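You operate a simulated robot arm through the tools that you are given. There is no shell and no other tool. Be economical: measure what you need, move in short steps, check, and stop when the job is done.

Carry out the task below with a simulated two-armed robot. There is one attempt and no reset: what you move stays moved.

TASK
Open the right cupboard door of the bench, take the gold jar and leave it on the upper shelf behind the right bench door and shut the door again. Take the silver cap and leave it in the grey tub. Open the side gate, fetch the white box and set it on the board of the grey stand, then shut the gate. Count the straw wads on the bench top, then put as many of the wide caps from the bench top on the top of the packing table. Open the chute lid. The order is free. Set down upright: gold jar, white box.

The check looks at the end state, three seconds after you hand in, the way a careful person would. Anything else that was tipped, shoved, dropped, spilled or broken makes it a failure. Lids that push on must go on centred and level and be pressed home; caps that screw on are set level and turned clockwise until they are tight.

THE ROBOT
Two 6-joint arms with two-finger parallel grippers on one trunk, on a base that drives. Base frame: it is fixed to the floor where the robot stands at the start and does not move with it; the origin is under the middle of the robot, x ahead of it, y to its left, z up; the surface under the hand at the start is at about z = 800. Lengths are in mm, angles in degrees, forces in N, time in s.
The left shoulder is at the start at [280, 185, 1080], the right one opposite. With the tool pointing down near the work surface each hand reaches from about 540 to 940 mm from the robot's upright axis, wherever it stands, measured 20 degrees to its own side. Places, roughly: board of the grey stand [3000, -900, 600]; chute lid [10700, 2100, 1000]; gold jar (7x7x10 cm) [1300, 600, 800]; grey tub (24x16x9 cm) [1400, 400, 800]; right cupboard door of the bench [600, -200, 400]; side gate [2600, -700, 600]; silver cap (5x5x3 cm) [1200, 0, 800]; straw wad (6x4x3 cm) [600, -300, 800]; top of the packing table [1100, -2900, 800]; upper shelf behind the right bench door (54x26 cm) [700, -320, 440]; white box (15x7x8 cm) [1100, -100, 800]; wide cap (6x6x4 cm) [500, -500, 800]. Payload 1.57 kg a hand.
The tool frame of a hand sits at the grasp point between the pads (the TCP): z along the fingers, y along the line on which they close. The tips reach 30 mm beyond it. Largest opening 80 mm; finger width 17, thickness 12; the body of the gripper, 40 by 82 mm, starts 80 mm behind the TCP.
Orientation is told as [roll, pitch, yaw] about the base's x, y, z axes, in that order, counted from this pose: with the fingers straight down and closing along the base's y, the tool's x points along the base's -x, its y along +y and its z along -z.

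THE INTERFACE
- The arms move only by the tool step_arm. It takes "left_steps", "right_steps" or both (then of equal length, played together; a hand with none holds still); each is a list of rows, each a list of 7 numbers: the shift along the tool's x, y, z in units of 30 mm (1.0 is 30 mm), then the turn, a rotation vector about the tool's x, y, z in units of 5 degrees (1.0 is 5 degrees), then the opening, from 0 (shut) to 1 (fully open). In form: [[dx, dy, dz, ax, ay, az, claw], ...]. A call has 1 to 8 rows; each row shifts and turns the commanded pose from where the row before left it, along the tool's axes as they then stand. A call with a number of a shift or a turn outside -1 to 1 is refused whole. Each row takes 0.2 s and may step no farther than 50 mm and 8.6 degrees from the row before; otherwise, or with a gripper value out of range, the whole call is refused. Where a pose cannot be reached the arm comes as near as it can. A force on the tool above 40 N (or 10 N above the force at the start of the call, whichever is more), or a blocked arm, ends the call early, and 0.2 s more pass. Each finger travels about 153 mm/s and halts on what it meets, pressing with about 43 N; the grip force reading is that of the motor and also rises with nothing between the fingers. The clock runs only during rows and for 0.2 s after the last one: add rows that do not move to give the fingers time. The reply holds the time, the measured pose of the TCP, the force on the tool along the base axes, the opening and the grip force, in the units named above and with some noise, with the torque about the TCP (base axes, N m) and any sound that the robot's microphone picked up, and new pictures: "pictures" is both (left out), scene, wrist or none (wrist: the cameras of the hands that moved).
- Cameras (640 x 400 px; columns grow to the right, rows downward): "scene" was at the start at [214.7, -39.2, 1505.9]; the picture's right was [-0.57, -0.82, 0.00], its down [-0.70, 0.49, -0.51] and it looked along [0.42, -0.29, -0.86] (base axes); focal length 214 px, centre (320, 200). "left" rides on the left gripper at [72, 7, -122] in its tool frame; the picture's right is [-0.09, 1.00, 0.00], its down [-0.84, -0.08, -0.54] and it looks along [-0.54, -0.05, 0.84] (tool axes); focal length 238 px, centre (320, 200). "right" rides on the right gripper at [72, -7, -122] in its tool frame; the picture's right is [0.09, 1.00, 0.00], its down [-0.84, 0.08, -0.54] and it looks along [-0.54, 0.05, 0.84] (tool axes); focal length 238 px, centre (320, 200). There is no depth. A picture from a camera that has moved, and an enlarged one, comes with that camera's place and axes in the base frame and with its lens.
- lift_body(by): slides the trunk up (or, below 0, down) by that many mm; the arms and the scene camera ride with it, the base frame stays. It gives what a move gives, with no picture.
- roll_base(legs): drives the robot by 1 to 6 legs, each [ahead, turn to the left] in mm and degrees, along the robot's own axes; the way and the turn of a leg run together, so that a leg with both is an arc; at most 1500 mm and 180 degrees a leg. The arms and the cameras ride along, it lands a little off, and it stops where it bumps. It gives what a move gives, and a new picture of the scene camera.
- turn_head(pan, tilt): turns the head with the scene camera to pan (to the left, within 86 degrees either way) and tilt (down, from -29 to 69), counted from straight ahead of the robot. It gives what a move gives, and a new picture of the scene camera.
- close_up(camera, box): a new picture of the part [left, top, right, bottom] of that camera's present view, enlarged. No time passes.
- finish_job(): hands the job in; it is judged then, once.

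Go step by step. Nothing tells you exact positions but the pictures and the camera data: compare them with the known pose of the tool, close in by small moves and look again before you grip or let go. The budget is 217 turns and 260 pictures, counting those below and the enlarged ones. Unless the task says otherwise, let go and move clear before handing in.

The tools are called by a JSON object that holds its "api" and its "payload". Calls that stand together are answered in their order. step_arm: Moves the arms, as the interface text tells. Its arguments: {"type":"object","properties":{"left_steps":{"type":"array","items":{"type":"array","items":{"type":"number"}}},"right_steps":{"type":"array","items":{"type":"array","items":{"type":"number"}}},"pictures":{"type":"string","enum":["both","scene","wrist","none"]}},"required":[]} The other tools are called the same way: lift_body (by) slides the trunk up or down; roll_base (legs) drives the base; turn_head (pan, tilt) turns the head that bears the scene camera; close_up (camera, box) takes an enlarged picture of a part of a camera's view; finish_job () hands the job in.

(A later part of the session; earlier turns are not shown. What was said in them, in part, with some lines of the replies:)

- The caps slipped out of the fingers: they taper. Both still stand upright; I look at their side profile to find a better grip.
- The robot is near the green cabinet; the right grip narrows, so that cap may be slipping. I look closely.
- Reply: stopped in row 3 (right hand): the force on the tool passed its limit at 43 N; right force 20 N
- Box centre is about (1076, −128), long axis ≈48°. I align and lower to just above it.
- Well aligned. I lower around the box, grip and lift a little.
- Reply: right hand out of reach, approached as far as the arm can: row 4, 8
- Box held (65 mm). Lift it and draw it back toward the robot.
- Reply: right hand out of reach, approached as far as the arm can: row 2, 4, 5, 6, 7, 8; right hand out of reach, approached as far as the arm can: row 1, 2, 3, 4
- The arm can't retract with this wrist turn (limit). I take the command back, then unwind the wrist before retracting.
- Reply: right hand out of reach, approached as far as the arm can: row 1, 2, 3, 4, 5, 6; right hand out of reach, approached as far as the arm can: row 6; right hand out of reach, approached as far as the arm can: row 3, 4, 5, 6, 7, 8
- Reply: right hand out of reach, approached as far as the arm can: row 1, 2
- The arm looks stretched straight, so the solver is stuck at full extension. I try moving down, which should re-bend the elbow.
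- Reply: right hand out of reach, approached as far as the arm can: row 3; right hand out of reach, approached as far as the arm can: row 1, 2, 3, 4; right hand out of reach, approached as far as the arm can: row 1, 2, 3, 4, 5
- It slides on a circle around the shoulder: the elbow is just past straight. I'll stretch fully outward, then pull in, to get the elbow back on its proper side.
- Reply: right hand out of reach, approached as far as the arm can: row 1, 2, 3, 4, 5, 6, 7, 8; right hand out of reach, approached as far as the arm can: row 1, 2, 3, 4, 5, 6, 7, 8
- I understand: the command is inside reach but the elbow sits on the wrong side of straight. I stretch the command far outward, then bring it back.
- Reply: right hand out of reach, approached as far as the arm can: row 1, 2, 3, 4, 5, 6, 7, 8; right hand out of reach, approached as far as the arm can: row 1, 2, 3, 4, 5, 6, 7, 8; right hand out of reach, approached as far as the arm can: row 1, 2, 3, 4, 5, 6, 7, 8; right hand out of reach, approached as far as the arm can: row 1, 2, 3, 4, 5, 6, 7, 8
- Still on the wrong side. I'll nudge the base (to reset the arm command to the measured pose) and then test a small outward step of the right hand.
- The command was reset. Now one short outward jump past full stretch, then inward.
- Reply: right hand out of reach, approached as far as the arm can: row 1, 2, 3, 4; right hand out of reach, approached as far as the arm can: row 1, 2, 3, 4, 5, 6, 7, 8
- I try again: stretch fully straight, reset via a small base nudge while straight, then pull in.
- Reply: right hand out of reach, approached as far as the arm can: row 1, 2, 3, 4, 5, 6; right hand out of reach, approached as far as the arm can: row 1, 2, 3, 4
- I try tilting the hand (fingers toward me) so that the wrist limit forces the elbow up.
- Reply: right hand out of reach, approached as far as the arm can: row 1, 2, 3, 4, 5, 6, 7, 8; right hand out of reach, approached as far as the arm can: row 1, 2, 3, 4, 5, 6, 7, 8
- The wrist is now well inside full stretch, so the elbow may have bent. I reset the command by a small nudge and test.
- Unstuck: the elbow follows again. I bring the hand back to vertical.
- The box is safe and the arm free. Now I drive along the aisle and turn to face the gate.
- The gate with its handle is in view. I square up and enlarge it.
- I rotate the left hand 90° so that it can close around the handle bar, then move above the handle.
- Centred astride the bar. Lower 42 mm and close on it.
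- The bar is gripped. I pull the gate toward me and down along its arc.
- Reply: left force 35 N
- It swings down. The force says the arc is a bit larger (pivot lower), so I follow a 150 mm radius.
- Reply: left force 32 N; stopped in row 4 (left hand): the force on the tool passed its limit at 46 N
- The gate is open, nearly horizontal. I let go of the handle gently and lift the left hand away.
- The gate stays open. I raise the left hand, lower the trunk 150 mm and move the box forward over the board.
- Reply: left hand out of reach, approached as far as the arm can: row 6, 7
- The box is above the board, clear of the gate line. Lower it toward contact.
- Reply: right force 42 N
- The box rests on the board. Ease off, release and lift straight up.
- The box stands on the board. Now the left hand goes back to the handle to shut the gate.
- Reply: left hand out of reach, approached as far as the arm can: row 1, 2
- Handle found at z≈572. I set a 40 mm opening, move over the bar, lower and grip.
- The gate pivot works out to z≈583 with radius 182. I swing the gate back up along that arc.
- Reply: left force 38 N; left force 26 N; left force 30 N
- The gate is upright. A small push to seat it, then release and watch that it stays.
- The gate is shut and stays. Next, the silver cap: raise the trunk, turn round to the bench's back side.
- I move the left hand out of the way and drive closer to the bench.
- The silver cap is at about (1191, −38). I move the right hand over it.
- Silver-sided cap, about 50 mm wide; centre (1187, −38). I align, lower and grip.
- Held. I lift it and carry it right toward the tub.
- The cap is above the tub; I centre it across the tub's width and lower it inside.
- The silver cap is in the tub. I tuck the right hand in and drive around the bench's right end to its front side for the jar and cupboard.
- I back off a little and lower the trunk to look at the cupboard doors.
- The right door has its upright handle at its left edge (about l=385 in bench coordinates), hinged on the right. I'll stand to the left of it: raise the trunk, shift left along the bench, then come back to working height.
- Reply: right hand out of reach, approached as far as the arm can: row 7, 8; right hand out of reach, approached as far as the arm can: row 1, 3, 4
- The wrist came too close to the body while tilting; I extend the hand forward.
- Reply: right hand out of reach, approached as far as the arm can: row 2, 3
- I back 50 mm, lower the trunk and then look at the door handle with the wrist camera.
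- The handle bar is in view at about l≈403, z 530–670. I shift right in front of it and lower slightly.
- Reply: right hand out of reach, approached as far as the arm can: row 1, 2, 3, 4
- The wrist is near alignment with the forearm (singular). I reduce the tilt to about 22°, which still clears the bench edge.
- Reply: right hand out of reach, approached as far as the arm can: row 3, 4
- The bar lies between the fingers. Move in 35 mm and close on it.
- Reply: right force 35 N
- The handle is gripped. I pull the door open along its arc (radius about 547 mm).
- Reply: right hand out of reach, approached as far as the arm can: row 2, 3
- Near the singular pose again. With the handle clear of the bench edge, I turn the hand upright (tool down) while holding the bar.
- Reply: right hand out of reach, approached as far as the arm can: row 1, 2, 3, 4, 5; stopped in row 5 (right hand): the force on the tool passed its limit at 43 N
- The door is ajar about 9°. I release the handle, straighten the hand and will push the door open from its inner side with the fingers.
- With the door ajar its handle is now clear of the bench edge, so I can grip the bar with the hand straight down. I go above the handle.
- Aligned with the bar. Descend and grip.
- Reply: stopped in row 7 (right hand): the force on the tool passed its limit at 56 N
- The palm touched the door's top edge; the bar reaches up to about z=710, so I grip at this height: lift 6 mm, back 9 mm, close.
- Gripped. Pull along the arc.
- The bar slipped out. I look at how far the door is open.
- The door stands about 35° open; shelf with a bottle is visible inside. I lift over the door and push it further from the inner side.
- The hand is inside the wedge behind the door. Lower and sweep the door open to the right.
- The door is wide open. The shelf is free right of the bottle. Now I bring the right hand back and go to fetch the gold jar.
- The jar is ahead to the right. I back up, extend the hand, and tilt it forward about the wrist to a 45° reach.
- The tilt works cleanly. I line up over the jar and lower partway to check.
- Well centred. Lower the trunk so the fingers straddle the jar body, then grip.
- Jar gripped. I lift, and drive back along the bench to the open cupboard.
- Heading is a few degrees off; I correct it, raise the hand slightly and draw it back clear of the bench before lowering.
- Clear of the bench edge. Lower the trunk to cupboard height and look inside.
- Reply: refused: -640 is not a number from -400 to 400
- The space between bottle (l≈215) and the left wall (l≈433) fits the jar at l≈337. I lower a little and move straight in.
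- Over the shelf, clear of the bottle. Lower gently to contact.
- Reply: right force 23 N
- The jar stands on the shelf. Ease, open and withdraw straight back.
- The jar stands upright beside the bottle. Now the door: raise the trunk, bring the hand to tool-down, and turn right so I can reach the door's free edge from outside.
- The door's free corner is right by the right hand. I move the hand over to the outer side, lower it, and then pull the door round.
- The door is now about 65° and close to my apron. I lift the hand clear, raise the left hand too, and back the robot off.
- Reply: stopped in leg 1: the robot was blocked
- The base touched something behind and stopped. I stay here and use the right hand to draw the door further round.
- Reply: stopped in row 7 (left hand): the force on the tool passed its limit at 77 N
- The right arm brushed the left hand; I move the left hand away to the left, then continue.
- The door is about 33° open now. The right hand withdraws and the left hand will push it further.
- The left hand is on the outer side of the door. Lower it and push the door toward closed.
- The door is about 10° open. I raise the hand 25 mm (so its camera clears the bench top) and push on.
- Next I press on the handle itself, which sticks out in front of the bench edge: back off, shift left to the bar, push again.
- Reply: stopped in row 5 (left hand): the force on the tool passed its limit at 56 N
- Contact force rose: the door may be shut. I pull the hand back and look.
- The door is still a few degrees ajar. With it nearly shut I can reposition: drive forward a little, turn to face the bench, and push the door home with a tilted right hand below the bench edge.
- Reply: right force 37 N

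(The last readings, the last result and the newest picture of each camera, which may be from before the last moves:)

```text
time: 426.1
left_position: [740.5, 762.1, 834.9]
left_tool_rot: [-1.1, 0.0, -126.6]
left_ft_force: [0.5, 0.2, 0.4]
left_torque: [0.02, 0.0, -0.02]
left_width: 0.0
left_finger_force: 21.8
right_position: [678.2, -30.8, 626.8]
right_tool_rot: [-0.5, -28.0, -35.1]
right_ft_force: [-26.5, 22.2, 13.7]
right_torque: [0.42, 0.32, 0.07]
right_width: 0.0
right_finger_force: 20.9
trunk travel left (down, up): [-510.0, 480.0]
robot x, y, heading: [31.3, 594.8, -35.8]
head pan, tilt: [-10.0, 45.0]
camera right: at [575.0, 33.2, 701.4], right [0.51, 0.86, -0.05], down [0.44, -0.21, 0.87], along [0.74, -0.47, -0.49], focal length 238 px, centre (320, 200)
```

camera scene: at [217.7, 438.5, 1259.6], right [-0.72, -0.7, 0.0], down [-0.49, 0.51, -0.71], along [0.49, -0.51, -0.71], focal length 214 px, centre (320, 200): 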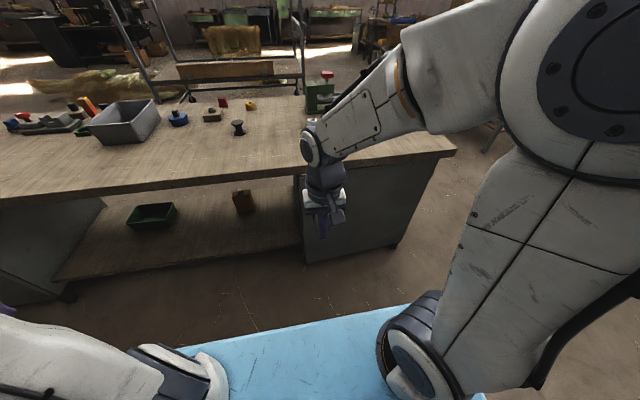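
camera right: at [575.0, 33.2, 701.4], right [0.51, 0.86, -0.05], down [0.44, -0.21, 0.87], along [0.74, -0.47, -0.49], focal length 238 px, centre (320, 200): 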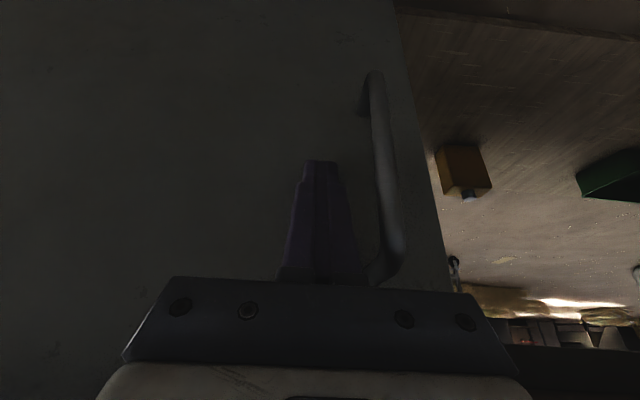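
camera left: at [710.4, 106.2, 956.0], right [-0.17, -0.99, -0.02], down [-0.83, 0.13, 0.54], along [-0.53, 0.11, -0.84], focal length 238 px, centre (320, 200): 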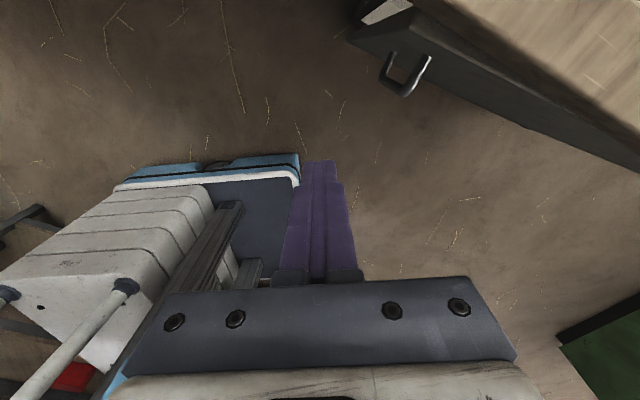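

The door resists firmly now: it is shut. Withdraw the hand and check.

{"api": "step_arm", "payload": {"right_steps": [[0.5, 0, -0.27, 0, 0, 0, 0], [0.62, 0, 0, 0, 1, 0, 0], [0.62, 0, 0, 0, 1, 0, 0], [0.62, 0, 0, 0, 1, 0, 0], [0.62, 0, 0, 0, 1, 0, 0], [0.62, 0, 0, 0, 1, 0, 0], [0.62, 0, 0, 0, 0.6, 0, 0]], "pictures": "none"}}

{"api": "step_arm", "payload": {"right_steps": [[0.8, 0.5, -1, 0, 0, 0, 0], [0.8, 0.5, -1, 0, 0, 0, 0], [0.8, 0.5, -1, 0, 0, 0, 0], [0.8, 0.5, -1, 0, 0, 0, 0], [0.5, 0.5, -1, 0, 0, 0, 0], [0, 0.5, -1, 0, 0, 0, 0], [0, 0, -1, 0, 0, 0, 0], [0, 0, -1, 0, 0, 0, 0]], "pictures": "both"}}

{"api": "close_up", "payload": {"camera": "right", "box": [160, 60, 480, 280]}}

```text
time: 427.7
left_position: [742.4, 762.0, 833.5]
left_tool_rot: [-1.2, -0.1, -126.6]
left_ft_force: [0.1, 0.2, 0.1]
left_torque: [0.0, 0.0, 0.01]
left_width: 0.0
left_finger_force: 21.1
right_position: [580.3, 37.3, 597.3]
right_tool_rot: [-0.4, -0.6, -35.2]
right_ft_force: [0.0, -0.1, 0.5]
right_torque: [0.01, 0.01, 0.0]
right_width: 0.0
right_finger_force: 22.2
trunk travel left (down, up): [-510.0, 480.0]
robot x, y, heading: [37.2, 594.4, -35.8]
head pan, tilt: [-10.0, 45.0]
```

```text
time: 429.5
left_position: [742.2, 761.8, 833.5]
left_tool_rot: [-1.1, 0.0, -126.5]
left_ft_force: [-0.2, -0.1, 0.8]
left_torque: [0.0, -0.01, -0.02]
left_width: 0.1
left_finger_force: 21.1
right_position: [539.5, 176.8, 837.2]
right_tool_rot: [-0.3, -0.7, -35.4]
right_ft_force: [-1.0, -0.5, -0.2]
right_torque: [0.02, 0.02, 0.0]
right_width: 0.0
right_finger_force: 21.8
trunk travel left (down, up): [-510.0, 480.0]
robot x, y, heading: [32.1, 592.6, -36.0]
head pan, tilt: [-10.0, 45.0]
camera scene: at [217.8, 438.3, 1259.6], right [-0.72, -0.7, 0.0], down [-0.49, 0.51, -0.71], along [0.49, -0.51, -0.71], focal length 214 px, centre (320, 200)
camera right: at [476.4, 213.3, 958.4], right [0.5, 0.87, -0.01], down [0.72, -0.41, 0.55], along [0.47, -0.28, -0.83], focal length 238 px, centre (320, 200)
```

scene: 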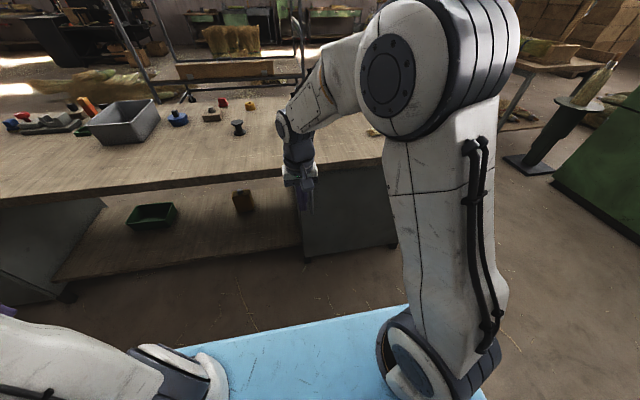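
right: 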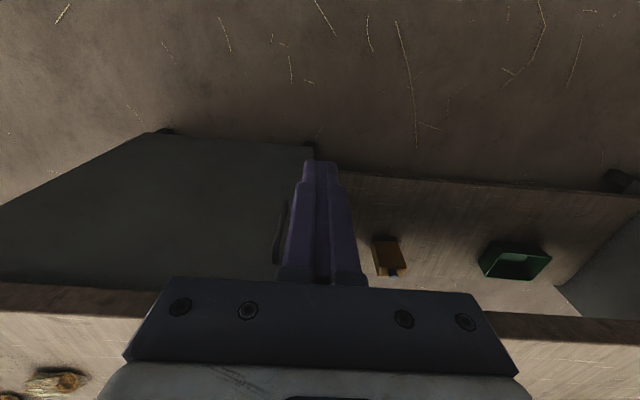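

```text
1.82 times, centred on (320, 170) of right
camera zoom: at [476.4, 213.3, 958.4], right [0.5, 0.87, -0.01], down [0.72, -0.41, 0.55], along [0.47, -0.28, -0.83], focal length 433 px, centre (320, 254)
```

zoom: 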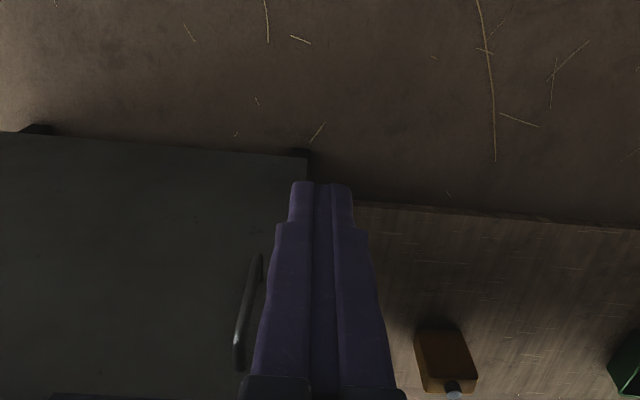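

The cupboard is shut flush. Last: the chute lid, about 10 m away. I tuck the left hand in, raise the trunk, and drive out past the bench's left end.

{"api": "step_arm", "payload": {"left_steps": [[-1, 0.5, -0.5, 0, 0, 0, 0], [-1, 0.5, -0.5, 0, 0, 0, 0], [-1, 0.5, 0, 0, 0, 0, 0], [-1, 0.3, 0, 0, 0, 0, 0], [-1, 0, 0, 0, 0, 0, 0], [-1, 0, 0, 0, 0, 0, 0], [-1, 0, 0, 0, 0, 0, 0], [-1, 0, 0, 0, 0, 0, 0]], "right_steps": [[0, 0, 0, 0, 0, 0, 0], [0, 0, 0, 0, 0, 0, 0], [0.5, -0.6, 0, 0, 0, 0, 0], [0.5, -0.6, 0, 0, 0, 0, 0], [0, -0.6, 0, 0, 0, 0, 0], [0, -0.6, 0, 0, 0, 0, 0], [0, -0.6, 0, 0, 0, 0, 0], [0, -0.6, 0, 0, 0, 0, 0]], "pictures": "none"}}

{"api": "lift_body", "payload": {"by": 265}}

{"api": "roll_base", "payload": {"legs": [[257, 0.5], [0, 90], [1300, 0], [1200, 0], [0, -90], [800, 0]]}}

```text
time: 431.3
left_position: [640.9, 537.4, 862.4]
left_tool_rot: [-1.1, 0.0, -126.4]
left_ft_force: [0.1, -0.3, -0.8]
left_torque: [-0.01, -0.01, 0.02]
left_width: 0.0
left_finger_force: 21.3
right_position: [454.2, 106.9, 835.3]
right_tool_rot: [-0.4, -0.7, -35.1]
right_ft_force: [-0.2, 0.3, 0.0]
right_torque: [-0.04, -0.01, 0.02]
right_width: 0.0
right_finger_force: 21.3
trunk travel left (down, up): [-510.0, 480.0]
robot x, y, heading: [32.0, 592.1, -35.3]
head pan, tilt: [-10.0, 45.0]
```

```text
time: 434.0
left_position: [640.3, 538.8, 1127.3]
left_tool_rot: [-1.0, -0.1, -126.6]
left_ft_force: [-0.3, 0.6, -0.1]
left_torque: [0.0, 0.0, 0.03]
left_width: 0.1
left_finger_force: 21.5
right_position: [453.9, 106.6, 1100.8]
right_tool_rot: [-0.4, -0.7, -35.3]
right_ft_force: [-0.1, -0.1, -0.2]
right_torque: [0.02, -0.01, 0.02]
right_width: 0.0
right_finger_force: 21.0
trunk travel left (down, up): [-775.0, 215.0]
robot x, y, heading: [31.6, 593.8, -35.6]
head pan, tilt: [-10.0, 45.0]
```

```text
time: 459.3
left_position: [2942.9, 1881.0, 1127.9]
left_tool_rot: [-1.0, 0.0, -129.6]
left_ft_force: [-0.5, -0.4, 1.0]
left_torque: [-0.01, -0.01, -0.01]
left_width: 0.0
left_finger_force: 21.8
right_position: [2734.4, 1460.7, 1100.8]
right_tool_rot: [-0.2, -0.7, -38.3]
right_ft_force: [-0.2, -0.9, 0.2]
right_torque: [-0.02, 0.01, 0.0]
right_width: 0.0
right_finger_force: 21.5
trunk travel left (down, up): [-775.0, 215.0]
robot x, y, heading: [2338.4, 1968.1, -38.8]
head pan, tilt: [-10.0, 45.0]
camera scene: at [2516.0, 1804.4, 1524.6], right [-0.75, -0.66, 0.0], down [-0.47, 0.53, -0.71], along [0.47, -0.53, -0.71], focal length 214 px, centre (320, 200)
```

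scene: 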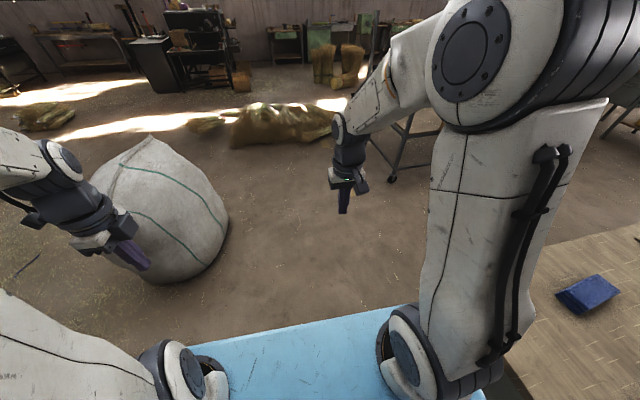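

A big sack is to the left ahead, a straw heap further on. I pass between them and head toward the chute.

{"api": "roll_base", "payload": {"legs": [[0, 5.7], [1500, 0], [400, 0], [0, 39.7], [1300, 0], [1300, 0]]}}

{"api": "turn_head", "payload": {"pan": 0, "tilt": 10}}

```text
time: 476.4
left_position: [5564.8, 1461.9, 1128.1]
left_tool_rot: [-1.2, -0.1, -84.5]
left_ft_force: [0.1, 0.1, -0.1]
left_torque: [0.01, 0.0, 0.01]
left_width: 0.0
left_finger_force: 20.5
right_position: [5715.9, 1015.8, 1099.7]
right_tool_rot: [-0.4, -0.6, 6.9]
right_ft_force: [0.1, 0.8, -0.8]
right_torque: [-0.02, 0.0, 0.02]
right_width: 0.0
right_finger_force: 21.4
trunk travel left (down, up): [-775.0, 215.0]
robot x, y, heading: [5075.8, 1095.2, 6.4]
head pan, tilt: [-10.0, 45.0]
stopped in leg 5: the robot was blocked; the commanded pose is now the measured one
camera scene: at [5316.6, 1105.9, 1524.5], right [-0.06, -1.0, 0.0], down [-0.71, 0.05, -0.71], along [0.71, -0.05, -0.71], focal length 214 px, centre (320, 200)
```

scene: 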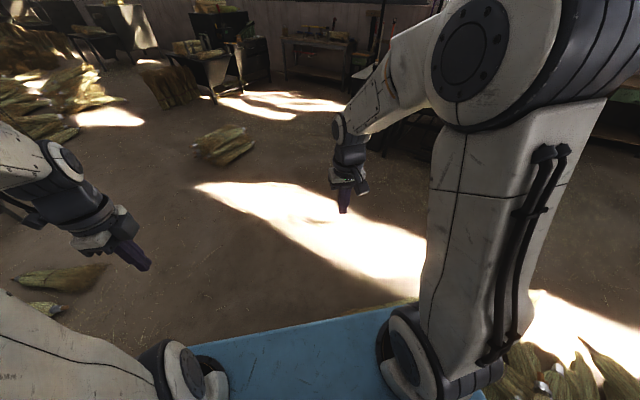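

```text
time: 477.4
left_position: [5563.0, 1461.5, 1127.1]
left_tool_rot: [-1.2, -0.1, -84.4]
left_ft_force: [0.2, 0.2, -0.2]
left_torque: [-0.03, 0.0, -0.02]
left_width: 0.1
left_finger_force: 20.7
right_position: [5715.3, 1016.8, 1099.8]
right_tool_rot: [-0.3, -0.5, 7.0]
right_ft_force: [0.7, 0.4, 0.8]
right_torque: [0.0, -0.05, -0.05]
right_width: 0.0
right_finger_force: 21.8
trunk travel left (down, up): [-775.0, 215.0]
robot x, y, heading: [5072.4, 1095.6, 6.2]
head pan, tilt: [0.0, 10.0]
camera scene: at [5327.6, 1121.2, 1579.5], right [0.11, -0.99, 0.0], down [-0.17, -0.02, -0.98], along [0.98, 0.11, -0.17], focal length 214 px, centre (320, 200)
```

scene: 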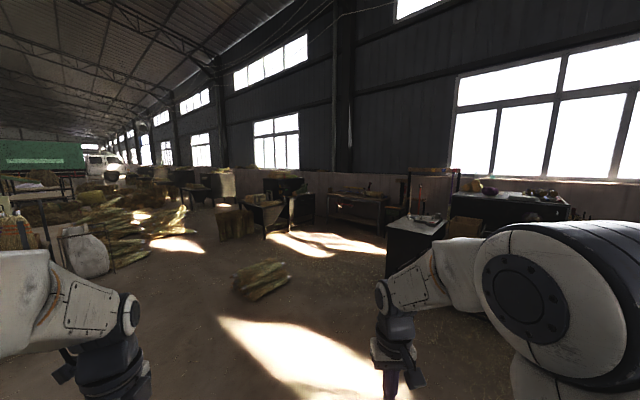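

The base was stopped by a straw heap at front right. I look at the target region enlarged.

{"api": "close_up", "payload": {"camera": "scene", "box": [210, 140, 410, 270]}}

```text
3.08 times, centred on (310, 205) of scene
camera zoom: at [5327.6, 1121.2, 1579.5], right [0.11, -0.99, 0.0], down [-0.17, -0.02, -0.98], along [0.98, 0.11, -0.17], focal length 660 px, centre (351, 185)
```

zoom: 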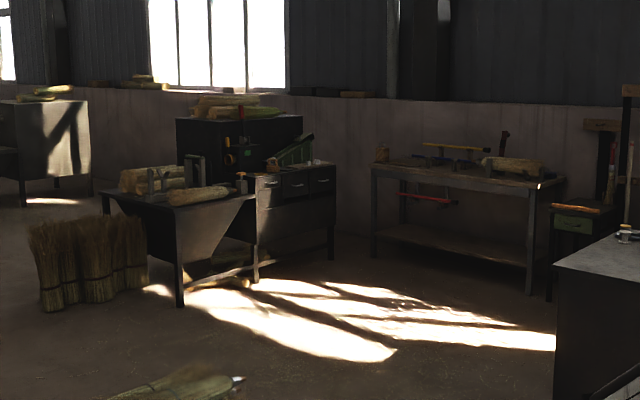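

The green slanted lid in the distance is the chute lid. I back out, swing left around the heap, and continue.

{"api": "roll_base", "payload": {"legs": [[-200, 0], [0, 15.8], [1500, 0], [0, -30.4], [1000, 0], [950, 0]]}}

```text
time: 497.9
left_position: [8789.0, 1465.5, 1127.0]
left_tool_rot: [-1.1, -0.2, -102.8]
left_ft_force: [-0.1, 0.0, 0.0]
left_torque: [-0.01, 0.01, 0.01]
left_width: 0.0
left_finger_force: 21.2
right_position: [8792.7, 996.4, 1100.7]
right_tool_rot: [-0.3, -0.6, -11.5]
right_ft_force: [0.2, -0.5, 0.2]
right_torque: [0.03, 0.02, 0.03]
right_width: 0.0
right_finger_force: 21.5
trunk travel left (down, up): [-775.0, 215.0]
robot x, y, heading: [8211.5, 1268.3, -12.1]
head pan, tilt: [0.0, 10.0]
camera scene: at [8458.1, 1216.2, 1579.6], right [-0.21, -0.98, 0.0], down [-0.17, 0.04, -0.98], along [0.96, -0.21, -0.17], focal length 214 px, centre (320, 200)
```

scene: 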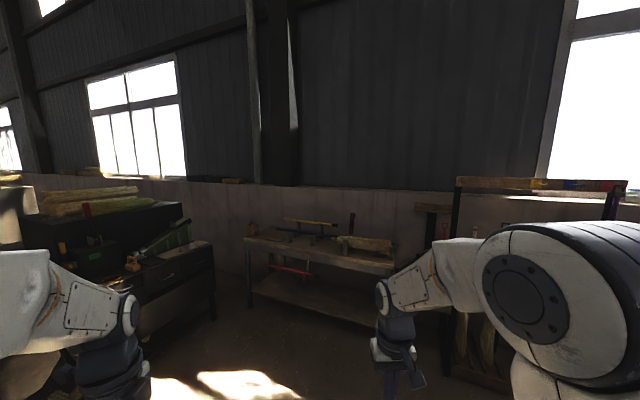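

{"api": "roll_base", "payload": {"legs": [[0, 16], [1000, 0], [840, 0], [0, 50.9]]}}

{"api": "turn_head", "payload": {"pan": -8, "tilt": 40}}

```text
time: 507.9
left_position: [10543.6, 1729.0, 1126.7]
left_tool_rot: [-1.3, 0.0, -87.7]
left_ft_force: [-0.1, 0.8, 0.2]
left_torque: [0.0, 0.0, -0.03]
left_width: 0.0
left_finger_force: 20.9
right_position: [10670.5, 1277.0, 1099.2]
right_tool_rot: [-0.3, -0.5, 3.7]
right_ft_force: [0.0, 0.7, -0.7]
right_torque: [-0.05, -0.01, 0.02]
right_width: 0.0
right_finger_force: 21.2
trunk travel left (down, up): [-775.0, 215.0]
robot x, y, heading: [10037.9, 1389.9, 3.2]
head pan, tilt: [0.0, 10.0]
stopped in leg 3: the robot was blocked; the commanded pose is now the measured one
camera scene: at [10288.6, 1403.6, 1579.5], right [0.05, -1.0, 0.0], down [-0.17, -0.01, -0.98], along [0.98, 0.05, -0.17], focal length 214 px, centre (320, 200)
```

scene: 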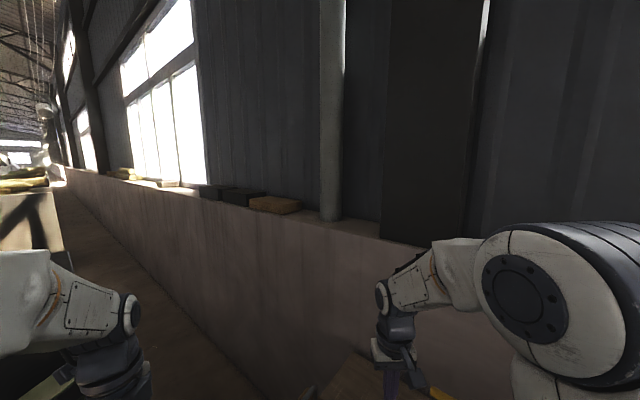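

```text
time: 508.9
left_position: [10543.9, 1727.3, 1128.4]
left_tool_rot: [-1.2, -0.1, -87.6]
left_ft_force: [-0.4, 0.1, 0.5]
left_torque: [-0.01, 0.0, -0.02]
left_width: 0.1
left_finger_force: 21.1
right_position: [10670.3, 1277.5, 1100.1]
right_tool_rot: [-0.3, -0.5, 3.7]
right_ft_force: [0.0, -0.2, -0.1]
right_torque: [-0.01, -0.01, -0.02]
right_width: 0.1
right_finger_force: 21.6
trunk travel left (down, up): [-775.0, 215.0]
robot x, y, heading: [10034.6, 1388.9, 3.2]
head pan, tilt: [-8.0, 40.0]
camera scene: at [10280.2, 1391.2, 1532.0], right [-0.09, -1.0, 0.0], down [-0.64, 0.06, -0.77], along [0.76, -0.07, -0.64], focal length 214 px, centre (320, 200)
```

scene: 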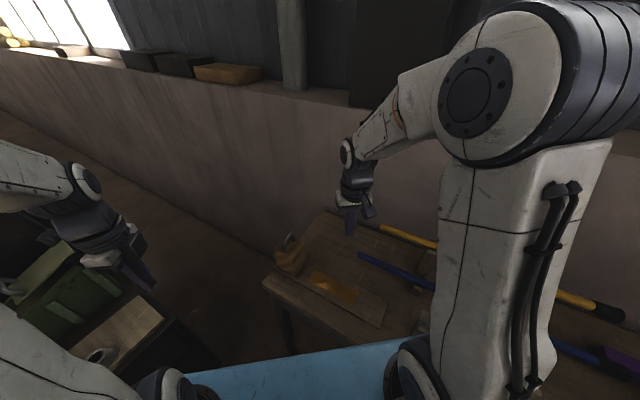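

The base touched the tool table on the right. I back off and turn left toward the green chute box.

{"api": "roll_base", "payload": {"legs": [[-300, 0], [0, 51.6]]}}

{"api": "turn_head", "payload": {"pan": -15, "tilt": 30}}

{"api": "close_up", "payload": {"camera": "scene", "box": [200, 120, 440, 280]}}

```text
time: 513.3
left_position: [9767.9, 1980.5, 1128.0]
left_tool_rot: [-1.2, -0.1, -34.7]
left_ft_force: [0.0, -0.3, 0.2]
left_torque: [0.03, 0.0, -0.01]
left_width: 0.0
left_finger_force: 21.2
right_position: [10205.1, 1809.8, 1100.7]
right_tool_rot: [-0.3, -0.6, 56.7]
right_ft_force: [0.3, 0.3, -0.4]
right_torque: [0.01, 0.03, 0.02]
right_width: 0.0
right_finger_force: 21.2
trunk travel left (down, up): [-775.0, 215.0]
robot x, y, heading: [9736.0, 1373.9, 56.1]
head pan, tilt: [-8.0, 40.0]
camera scene: at [9878.6, 1568.5, 1531.9], right [0.74, -0.67, 0.0], down [-0.43, -0.48, -0.77], along [0.51, 0.57, -0.64], focal length 214 px, centre (320, 200)
```

scene: 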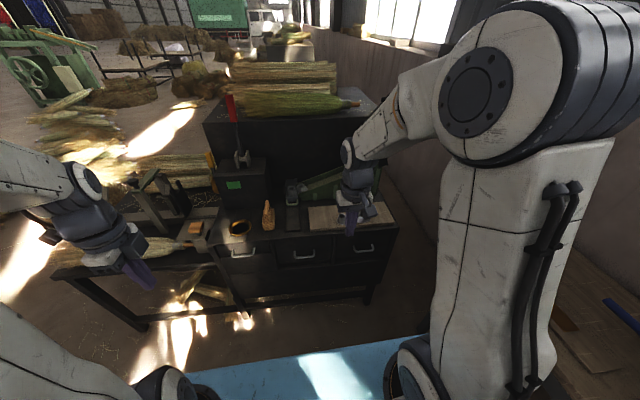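

```text
time: 514.0
left_position: [9767.4, 1981.1, 1126.7]
left_tool_rot: [-1.3, -0.1, -34.7]
left_ft_force: [0.2, -0.4, 0.2]
left_torque: [-0.01, -0.02, -0.01]
left_width: 0.2
left_finger_force: 21.4
right_position: [10203.8, 1810.1, 1099.0]
right_tool_rot: [-0.4, -0.4, 56.7]
right_ft_force: [-0.5, 0.3, -0.2]
right_torque: [-0.01, 0.03, -0.01]
right_width: 0.0
right_finger_force: 21.7
trunk travel left (down, up): [-775.0, 215.0]
robot x, y, heading: [9733.6, 1370.3, 55.9]
head pan, tilt: [-15.0, 30.0]
camera scene: at [9889.9, 1564.7, 1547.2], right [0.66, -0.75, 0.0], down [-0.38, -0.33, -0.87], along [0.65, 0.57, -0.5], focal length 214 px, centre (320, 200)
```

scene: 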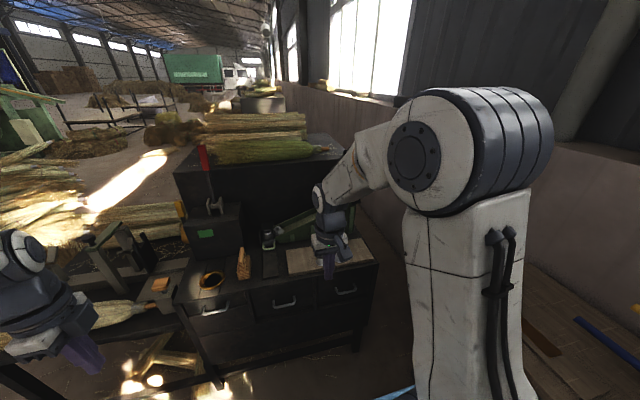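

```text
2.50 times, centred on (320, 200) of scene
camera zoom: at [9889.9, 1564.7, 1547.2], right [0.66, -0.75, 0.0], down [-0.38, -0.33, -0.87], along [0.65, 0.57, -0.5], focal length 536 px, centre (320, 200)
```

zoom: 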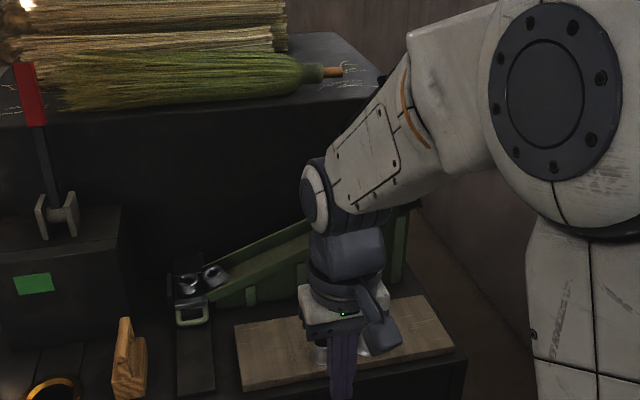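

The right hand hides the chute; I move it aside and look again.

{"api": "step_arm", "payload": {"right_steps": [[0.3, -1, -0.5, 0, 0, 0, 0], [0.3, -1, -0.5, 0, 0, 0, 0], [0.3, -1, 0, 0, 0, 0, 0], [0, -1, 0, 0, 0, 0, 0], [0, -1, 0, 0, 0, 0, 0], [0, -1, 0, 0, 0, 0, 0]], "pictures": "none"}}

{"api": "close_up", "payload": {"camera": "scene", "box": [240, 170, 400, 290]}}

```text
time: 515.4
left_position: [9768.4, 1981.1, 1126.9]
left_tool_rot: [-1.2, -0.1, -34.7]
left_ft_force: [-0.4, 0.4, 0.5]
left_torque: [-0.03, 0.0, -0.03]
left_width: 0.0
left_finger_force: 20.9
right_position: [10340.5, 1688.4, 1129.6]
right_tool_rot: [-0.3, -0.5, 56.7]
right_ft_force: [-0.4, -0.1, -0.4]
right_torque: [-0.01, 0.04, 0.03]
right_width: 0.1
right_finger_force: 21.2
trunk travel left (down, up): [-775.0, 215.0]
robot x, y, heading: [9731.6, 1372.3, 55.8]
head pan, tilt: [-15.0, 30.0]
```

```text
3.33 times, centred on (320, 230) of scene
camera zoom: at [9889.8, 1564.7, 1547.3], right [0.66, -0.75, 0.0], down [-0.38, -0.33, -0.87], along [0.65, 0.57, -0.5], focal length 715 px, centre (320, 100)
```

zoom: 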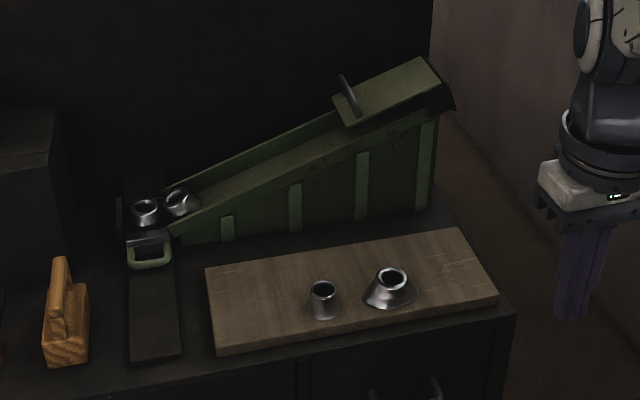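

The chute lid: hinged at its upper right end, with an arch handle at its lower left end. I drive closer.

{"api": "roll_base", "payload": {"legs": [[410, -1]]}}

{"api": "close_up", "payload": {"camera": "right", "box": [0, 0, 640, 400]}}

```text
time: 518.0
left_position: [10015.7, 2328.9, 1126.7]
left_tool_rot: [-1.2, -0.1, -35.4]
left_ft_force: [0.8, 0.8, -0.1]
left_torque: [-0.02, -0.04, -0.04]
left_width: 0.0
left_finger_force: 21.4
right_position: [10582.7, 2027.2, 1129.6]
right_tool_rot: [-0.3, -0.5, 55.8]
right_ft_force: [0.4, 0.4, -0.1]
right_torque: [0.04, -0.04, -0.02]
right_width: 0.0
right_finger_force: 21.3
trunk travel left (down, up): [-775.0, 215.0]
robot x, y, heading: [9971.3, 1722.8, 55.4]
head pan, tilt: [-15.0, 30.0]
camera scene: at [10130.4, 1910.5, 1547.3], right [0.65, -0.76, 0.0], down [-0.38, -0.32, -0.87], along [0.66, 0.56, -0.5], focal length 214 px, centre (320, 200)
```

scene: 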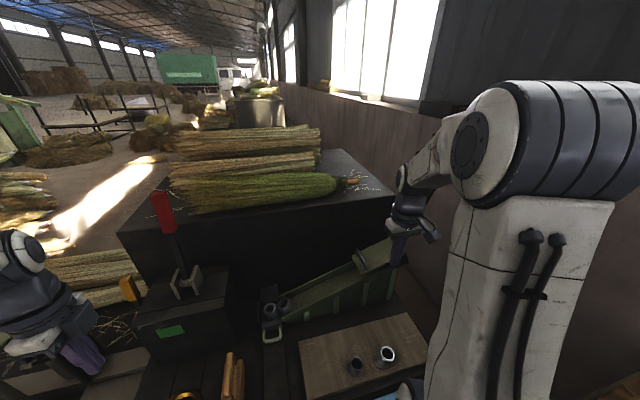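

```text
1.00 times, centred on (320, 200) of right (not enlarged: the box is as wide or as high as the picture)
camera zoom: at [10545.9, 1962.3, 1251.8], right [-0.88, 0.48, -0.01], down [0.4, 0.73, 0.55], along [0.27, 0.48, -0.84], focal length 238 px, centre (320, 200)
```

zoom: 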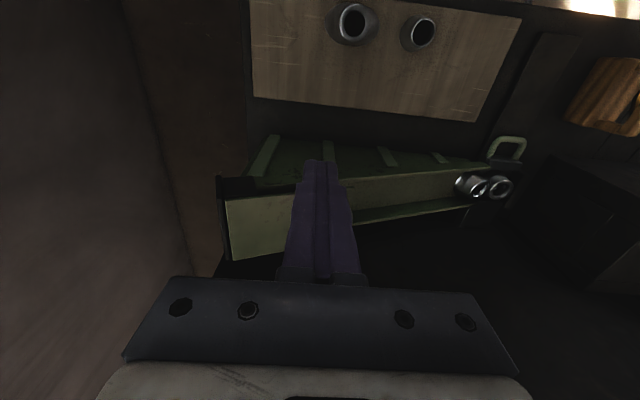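

{"api": "close_up", "payload": {"camera": "scene", "box": [320, 220, 430, 300]}}

{"api": "step_arm", "payload": {"right_steps": [[0, -1, 0, 0, 0, 0, 1], [0, -1, 0, 0, 0, 0, 1]], "pictures": "wrist"}}

```text
5.00 times, centred on (375, 260) of scene
camera zoom: at [10130.4, 1910.5, 1547.3], right [0.65, -0.76, 0.0], down [-0.38, -0.32, -0.87], along [0.66, 0.56, -0.5], focal length 1072 px, centre (45, -100)
```

zoom: 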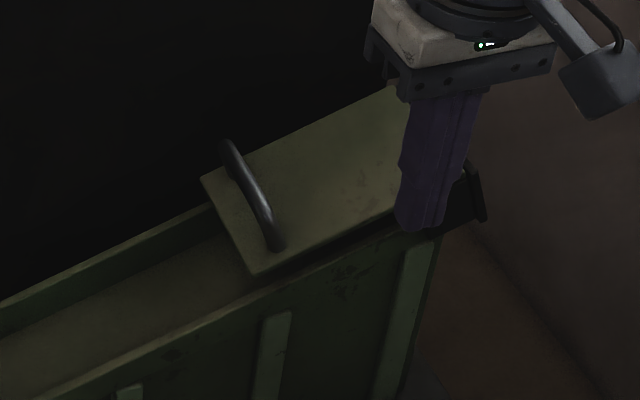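

```text
time: 518.6
left_position: [10015.9, 2328.4, 1126.3]
left_tool_rot: [-1.2, -0.1, -35.4]
left_ft_force: [-0.6, -0.3, 0.5]
left_torque: [0.02, 0.01, -0.04]
left_width: 0.2
left_finger_force: 21.2
right_position: [10631.8, 1995.2, 1133.0]
right_tool_rot: [-0.3, -0.5, 55.8]
right_ft_force: [0.0, 0.4, -0.2]
right_torque: [-0.03, -0.01, -0.01]
right_width: 80.3
right_finger_force: 0.1
trunk travel left (down, up): [-775.0, 215.0]
robot x, y, heading: [9972.3, 1724.6, 55.2]
head pan, tilt: [-15.0, 30.0]
camera right: at [10593.5, 1929.8, 1253.5], right [-0.88, 0.48, -0.01], down [0.4, 0.73, 0.55], along [0.27, 0.48, -0.84], focal length 238 px, centre (320, 200)
```

right: 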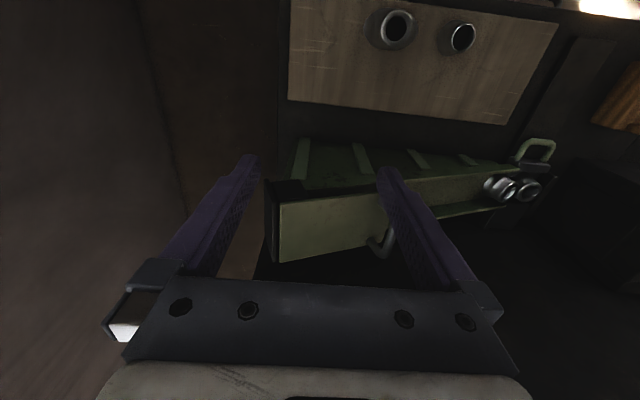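

{"api": "step_arm", "payload": {"right_steps": [[-0.95, 0.81, 0, 0, 0, 0, 0.8], [-0.95, 0.81, 0, 0, 0, 0, 0.8], [-0.95, 0.81, 0, 0, 0, 0, 0.8], [-0.95, 0.81, 0, 0, 0, 0, 0.8]], "pictures": "wrist"}}

{"api": "close_up", "payload": {"camera": "scene", "box": [320, 200, 430, 290]}}

```text
time: 519.6
left_position: [10015.8, 2328.6, 1127.8]
left_tool_rot: [-1.2, 0.0, -35.5]
left_ft_force: [0.0, -0.4, 0.3]
left_torque: [0.01, -0.02, 0.02]
left_width: 0.0
left_finger_force: 21.1
right_position: [10614.6, 2143.3, 1130.8]
right_tool_rot: [-0.3, -0.5, 55.6]
right_ft_force: [0.9, -0.2, -0.1]
right_torque: [-0.01, 0.02, -0.01]
right_width: 63.8
right_finger_force: 0.1
trunk travel left (down, up): [-775.0, 215.0]
robot x, y, heading: [9972.3, 1722.3, 55.0]
head pan, tilt: [-15.0, 30.0]
camera right: at [10578.7, 2078.7, 1252.5], right [-0.87, 0.48, -0.01], down [0.4, 0.73, 0.55], along [0.27, 0.48, -0.84], focal length 238 px, centre (320, 200)
```

right: 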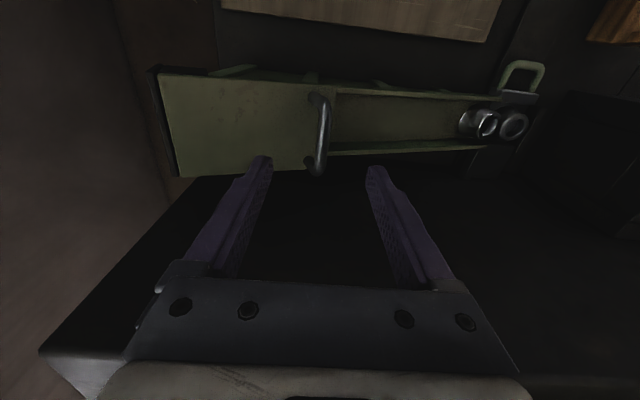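

```text
4.44 times, centred on (375, 245) of scene
camera zoom: at [10130.6, 1910.5, 1547.2], right [0.65, -0.76, 0.0], down [-0.38, -0.32, -0.87], along [0.66, 0.56, -0.5], focal length 953 px, centre (76, 0)
```

zoom: 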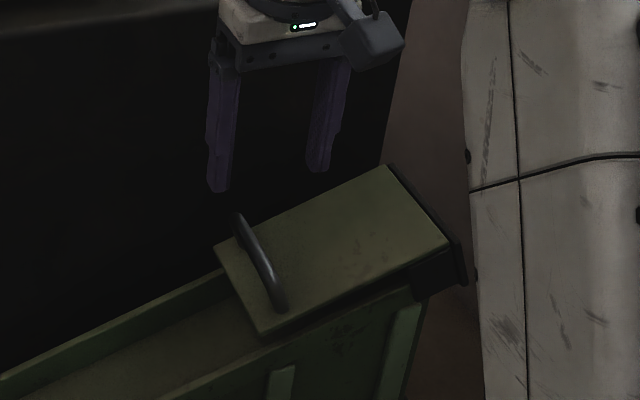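

The handle bar is right below the fingers (z≈1020). I narrow the opening, descend and grip it.

{"api": "step_arm", "payload": {"right_steps": [[-0.15, -0.08, 0, 0, 0, 0, 0.45], [0, 0, 0.9, 0, 0, 0, 0.45], [0, 0, 0.9, 0, 0, 0, 0.45], [0, 0, 0.9, 0, 0, 0, 0.45], [0, 0, 0.4, 0, 0, 0, 0.45], [0, 0, 0, 0, 0, 0, 0], [0, 0, 0, 0, 0, 0, 0], [0, 0, 0, 0, 0, 0, 0]], "pictures": "wrist"}}

```text
time: 521.5
left_position: [10016.1, 2329.5, 1127.0]
left_tool_rot: [-1.0, -0.1, -35.6]
left_ft_force: [0.4, -0.3, -0.9]
left_torque: [-0.03, -0.02, 0.04]
left_width: 0.1
left_finger_force: 21.7
right_position: [10614.7, 2149.7, 1039.1]
right_tool_rot: [0.2, -0.4, 55.6]
right_ft_force: [-8.0, 5.0, 2.1]
right_torque: [0.27, 0.04, -0.38]
right_width: 11.7
right_finger_force: 29.4
trunk travel left (down, up): [-775.0, 215.0]
robot x, y, heading: [9971.1, 1721.1, 55.2]
head pan, tilt: [-15.0, 30.0]
stopped in row 8 (right hand): the force on the tool passed its limit at 40 N (the readings are from after the stop); the commanded pose is now the measured one
camera right: at [10579.9, 2083.4, 1159.9], right [-0.87, 0.49, 0.0], down [0.41, 0.73, 0.55], along [0.26, 0.48, -0.84], focal length 238 px, centre (320, 200)
```

right: 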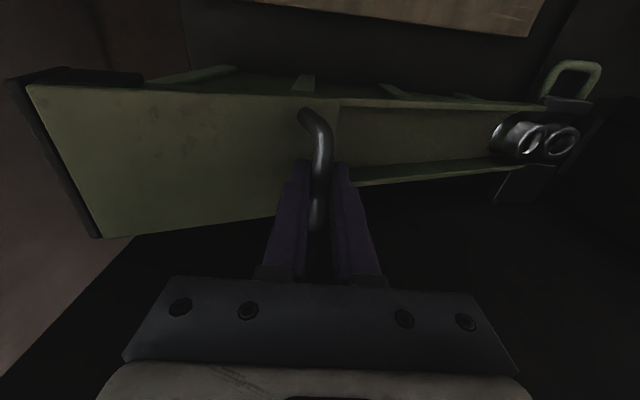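

Gripped. To keep the arm from over-stretching at the top of the swing, I release, raise the trunk 130 mm and lower the arm correspondingly, then regrip.

{"api": "step_arm", "payload": {"right_steps": [[0, 0, 0, 0, 0, 0, 0.45], [0, 0, 0, 0, 0, 0, 0.45], [0, 0, -0.8, 0, 0, 0, 0.45], [0, 0, -0.8, 0, 0, 0, 0.45]], "pictures": "none"}}

{"api": "lift_body", "payload": {"by": 130}}

{"api": "step_arm", "payload": {"right_steps": [[0, 0, 1, 0, 0, 0, 0.45], [0, 0, 1, 0, 0, 0, 0.45], [0, 0, 1, 0, 0, 0, 0.45], [0, 0, 1, 0, 0, 0, 0.45], [0, 0, 0.4, 0, 0, 0, 0.45]], "pictures": "wrist"}}

```text
time: 522.5
left_position: [10016.0, 2328.9, 1127.5]
left_tool_rot: [-1.2, -0.1, -35.5]
left_ft_force: [0.6, -0.7, -0.7]
left_torque: [-0.02, 0.01, -0.01]
left_width: 0.2
left_finger_force: 21.8
right_position: [10617.8, 2148.1, 1086.8]
right_tool_rot: [0.1, -0.3, 55.6]
right_ft_force: [-1.0, 0.0, 0.0]
right_torque: [-0.02, 0.01, 0.0]
right_width: 36.0
right_finger_force: 0.0
trunk travel left (down, up): [-775.0, 215.0]
robot x, y, heading: [9969.2, 1723.3, 55.4]
head pan, tilt: [-15.0, 30.0]
```

```text
time: 524.1
left_position: [10016.1, 2328.4, 1257.0]
left_tool_rot: [-1.2, -0.1, -35.5]
left_ft_force: [-0.6, -0.5, 0.8]
left_torque: [0.01, -0.01, 0.0]
left_width: 0.1
left_finger_force: 21.1
right_position: [10617.1, 2147.7, 1216.5]
right_tool_rot: [0.2, -0.4, 55.8]
right_ft_force: [-0.1, 0.1, -0.1]
right_torque: [-0.01, 0.0, -0.02]
right_width: 36.1
right_finger_force: 0.0
trunk travel left (down, up): [-905.0, 85.0]
robot x, y, heading: [9973.9, 1722.4, 55.4]
head pan, tilt: [-15.0, 30.0]
```

```text
time: 525.3
left_position: [10015.3, 2329.0, 1257.2]
left_tool_rot: [-1.2, 0.0, -35.5]
left_ft_force: [0.3, -0.5, 0.9]
left_torque: [0.04, -0.03, 0.0]
left_width: 0.2
left_finger_force: 20.8
right_position: [10617.7, 2149.1, 1084.5]
right_tool_rot: [0.1, -0.5, 55.7]
right_ft_force: [-0.8, -1.2, -0.4]
right_torque: [0.0, 0.0, 0.02]
right_width: 36.1
right_finger_force: 0.0
trunk travel left (down, up): [-905.0, 85.0]
robot x, y, heading: [9966.2, 1719.2, 55.5]
head pan, tilt: [-15.0, 30.0]
camera right: at [10581.5, 2084.1, 1205.9], right [-0.87, 0.48, 0.0], down [0.41, 0.73, 0.55], along [0.27, 0.48, -0.84], focal length 238 px, centre (320, 200)
```

right: 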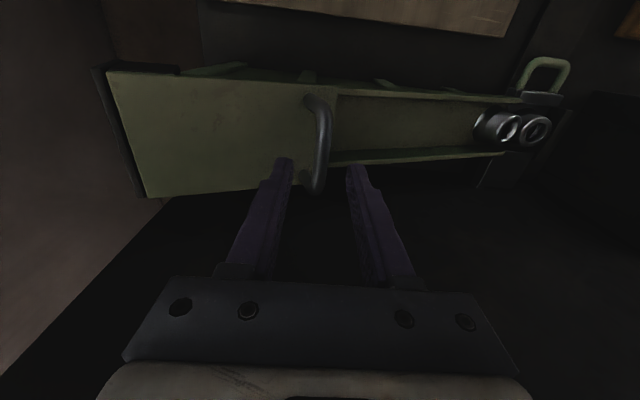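

{"api": "step_arm", "payload": {"right_steps": [[0.2, 0.04, 0.8, 0, 0, 0, 0.45], [0, 0, 0.75, 0, 0, 0, 0.45], [0, 0, 0, 0, 0, 0, 0], [0, 0, 0, 0, 0, 0, 0], [0, 0.02, -0.7, 0, 0, 0, 0], [0, -0.1, -0.75, 0, 0, 0, 0]], "pictures": "none"}}

```text
time: 526.7
left_position: [10016.0, 2328.6, 1257.5]
left_tool_rot: [-1.2, -0.1, -35.6]
left_ft_force: [0.3, 1.0, -0.1]
left_torque: [0.01, -0.01, 0.02]
left_width: 0.0
left_finger_force: 21.0
right_position: [10616.0, 2143.9, 1079.8]
right_tool_rot: [0.1, -0.4, 55.7]
right_ft_force: [6.2, -10.0, -3.8]
right_torque: [0.52, -0.39, -0.33]
right_width: 11.8
right_finger_force: 28.9
trunk travel left (down, up): [-905.0, 85.0]
robot x, y, heading: [9972.0, 1719.1, 55.0]
head pan, tilt: [-15.0, 30.0]
```

{"api": "step_arm", "payload": {"right_steps": [[0, -0.25, -0.76, 0, 0, 0, 0], [0, -0.36, -0.74, 0, 0, 0, 0], [0, -0.48, -0.66, 0, 0, 0, 0], [0, -0.59, -0.57, 0, 0, 0, 0]], "pictures": "wrist"}}

```text
time: 527.7
left_position: [10015.5, 2328.5, 1257.2]
left_tool_rot: [-1.2, -0.2, -35.4]
left_ft_force: [-0.1, -0.4, -1.0]
left_torque: [-0.01, -0.02, -0.02]
left_width: 0.0
left_finger_force: 21.2
right_position: [10658.3, 2114.1, 1163.2]
right_tool_rot: [0.2, -0.2, 55.7]
right_ft_force: [-2.1, -7.6, -6.7]
right_torque: [0.1, 0.02, -0.33]
right_width: 11.5
right_finger_force: 28.8
trunk travel left (down, up): [-905.0, 85.0]
robot x, y, heading: [9970.8, 1726.3, 55.6]
head pan, tilt: [-15.0, 30.0]
camera right: at [10622.8, 2049.2, 1284.0], right [-0.87, 0.48, 0.0], down [0.41, 0.73, 0.55], along [0.26, 0.48, -0.84], focal length 238 px, centre (320, 200)
```

right: 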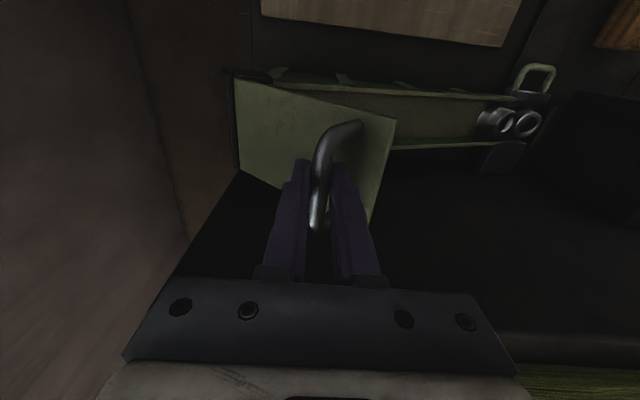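

The lid swings up. Continue the arc past vertical.

{"api": "step_arm", "payload": {"right_steps": [[0, -0.68, -0.46, 0, 0, 0, 0], [0, -0.75, -0.33, 0, 0, 0, 0], [0, -0.8, -0.2, 0, 0, 0, 0], [0, -0.82, -0.06, 0, 0, 0, 0], [0, -0.81, 0.09, 0, 0, 0, 0]], "pictures": "wrist"}}

```text
time: 528.8
left_position: [10013.9, 2327.6, 1258.6]
left_tool_rot: [-1.2, -0.1, -35.4]
left_ft_force: [0.7, -1.1, -0.2]
left_torque: [0.06, 0.0, -0.02]
left_width: 0.0
left_finger_force: 21.7
right_position: [10736.1, 2060.8, 1192.1]
right_tool_rot: [1.5, 0.4, 55.9]
right_ft_force: [-12.5, 2.4, 10.3]
right_torque: [-0.51, 0.67, -0.37]
right_width: 12.0
right_finger_force: 29.5
trunk travel left (down, up): [-905.0, 85.0]
robot x, y, heading: [9971.1, 1720.8, 55.2]
head pan, tilt: [-15.0, 30.0]
stopped in row 5 (right hand): the force on the tool passed its limit at 50 N (the readings are from after the stop); the commanded pose is now the measured one
camera right: at [10704.5, 1994.2, 1314.5], right [-0.88, 0.48, 0.03], down [0.42, 0.73, 0.54], along [0.24, 0.48, -0.84], focal length 238 px, centre (320, 200)
```

right: 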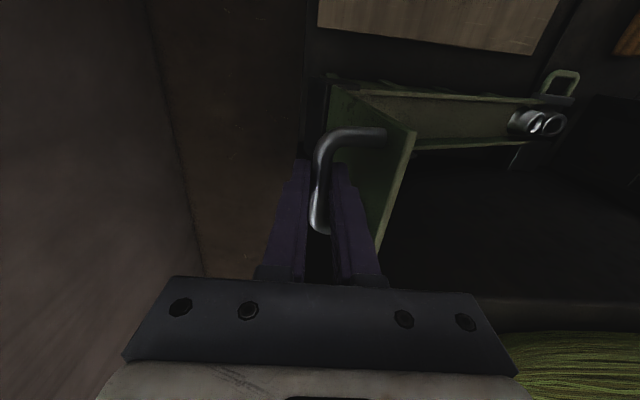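

The lid is about vertical and resists further motion. I open the fingers gently and see whether it stays.

{"api": "step_arm", "payload": {"right_steps": [[0, 0.05, 0, 0, 0, 0, 0.1], [0, 0, 0, 0, 0, 0, 0.25], [0, 0, 0, 0, 0, 0, 0.3], [0, 0, 0, 0, 0, 0, 0.3], [0, 0, 0, 0, 0, 0, 0.3]], "pictures": "wrist"}}

```text
time: 530.0
left_position: [10014.5, 2329.8, 1257.1]
left_tool_rot: [-1.3, -0.1, -35.5]
left_ft_force: [0.5, 0.2, 0.4]
left_torque: [0.02, -0.04, 0.02]
left_width: 0.0
left_finger_force: 20.8
right_position: [10737.4, 2061.1, 1191.2]
right_tool_rot: [1.3, 0.2, 55.8]
right_ft_force: [0.3, -0.2, 0.0]
right_torque: [0.02, -0.02, -0.04]
right_width: 24.1
right_finger_force: 0.2
trunk travel left (down, up): [-905.0, 85.0]
robot x, y, heading: [9970.4, 1721.8, 55.3]
head pan, tilt: [-15.0, 30.0]
camera right: at [10705.0, 1995.0, 1313.1], right [-0.88, 0.48, 0.02], down [0.42, 0.73, 0.54], along [0.24, 0.48, -0.84], focal length 238 px, centre (320, 200)
```

right: 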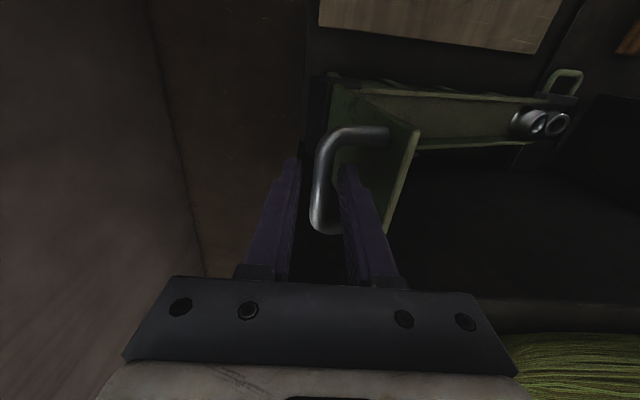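

It stays put with no load. I lift the hand straight up and away and check again.

{"api": "step_arm", "payload": {"right_steps": [[0, 0, -0.6, 0, 0, 0, 0.3], [0, 0, -0.8, 0, 0, 0, 0.3], [0, 0, -0.8, 0, 0, 0, 0.3], [0.8, 0, -0.3, 0, 0, 0, 0.3], [1, 0, 0, 0, 0, 0, 0.3], [1, 0, 0, 0, 0, 0, 0.3], [1, 0, 0, 0, 0, 0, 0.3]], "pictures": "none"}}

{"api": "close_up", "payload": {"camera": "scene", "box": [300, 200, 460, 320]}}

```text
time: 531.6
left_position: [10014.3, 2329.5, 1257.9]
left_tool_rot: [-1.2, 0.0, -35.5]
left_ft_force: [0.4, 0.1, 0.5]
left_torque: [-0.02, 0.02, 0.0]
left_width: 0.1
left_finger_force: 21.5
right_position: [10677.0, 1965.6, 1265.0]
right_tool_rot: [1.2, 0.2, 55.9]
right_ft_force: [-0.1, -0.2, -0.2]
right_torque: [0.01, 0.0, 0.0]
right_width: 24.0
right_finger_force: 0.0
trunk travel left (down, up): [-905.0, 85.0]
robot x, y, heading: [9970.4, 1721.8, 55.4]
head pan, tilt: [-15.0, 30.0]
```

```text
3.33 times, centred on (380, 260) of scene
camera zoom: at [10129.9, 1911.3, 1677.2], right [0.65, -0.76, 0.0], down [-0.38, -0.32, -0.87], along [0.66, 0.56, -0.5], focal length 715 px, centre (120, 0)
```

zoom: 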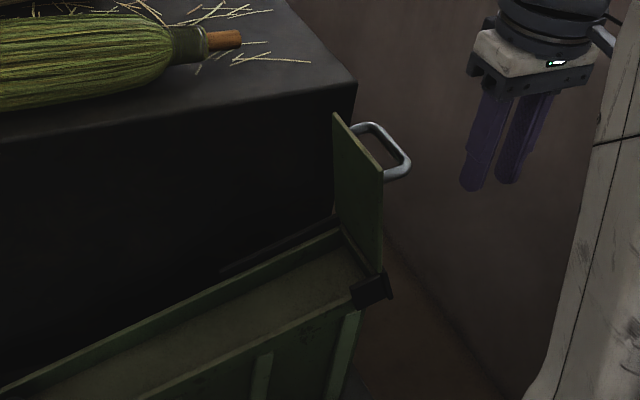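

The chute lid stands open by itself and both hands are clear, so I hand in.

{"api": "finish_job", "payload": {}}

```text
The job is handed in.
```

I finished every part of the job and handed it in; the check's result has not come back.

- **Gold jar:** it stands upright on the upper shelf behind the right bench door, next to the bottle already there. The door is shut.
- **Silver cap:** it lies in the grey tub. I took the mottled metal cap near the white box to be the silver one, because it matched the given place and size.
- **White box:** it stands upright on the board of the grey stand, and the side gate is shut.
- **Wide caps:** I counted two straw wads on the bench top, so I put two wide caps on the packing table. The third wide cap stays on the bench.
- **Chute lid:** it is open and stayed up on its own after I let go.

**Possible trouble:** the base bumped and stopped three times while driving: against something behind it by the bench (probably the shelving), a straw heap, and the tool table next to the chute. I saw nothing tipped or moved in the later pictures, but I did not go back to check those spots. The two wide caps also slipped out of the fingers on the first lift, and one shifted about 2 cm on the bench. Both stayed upright.
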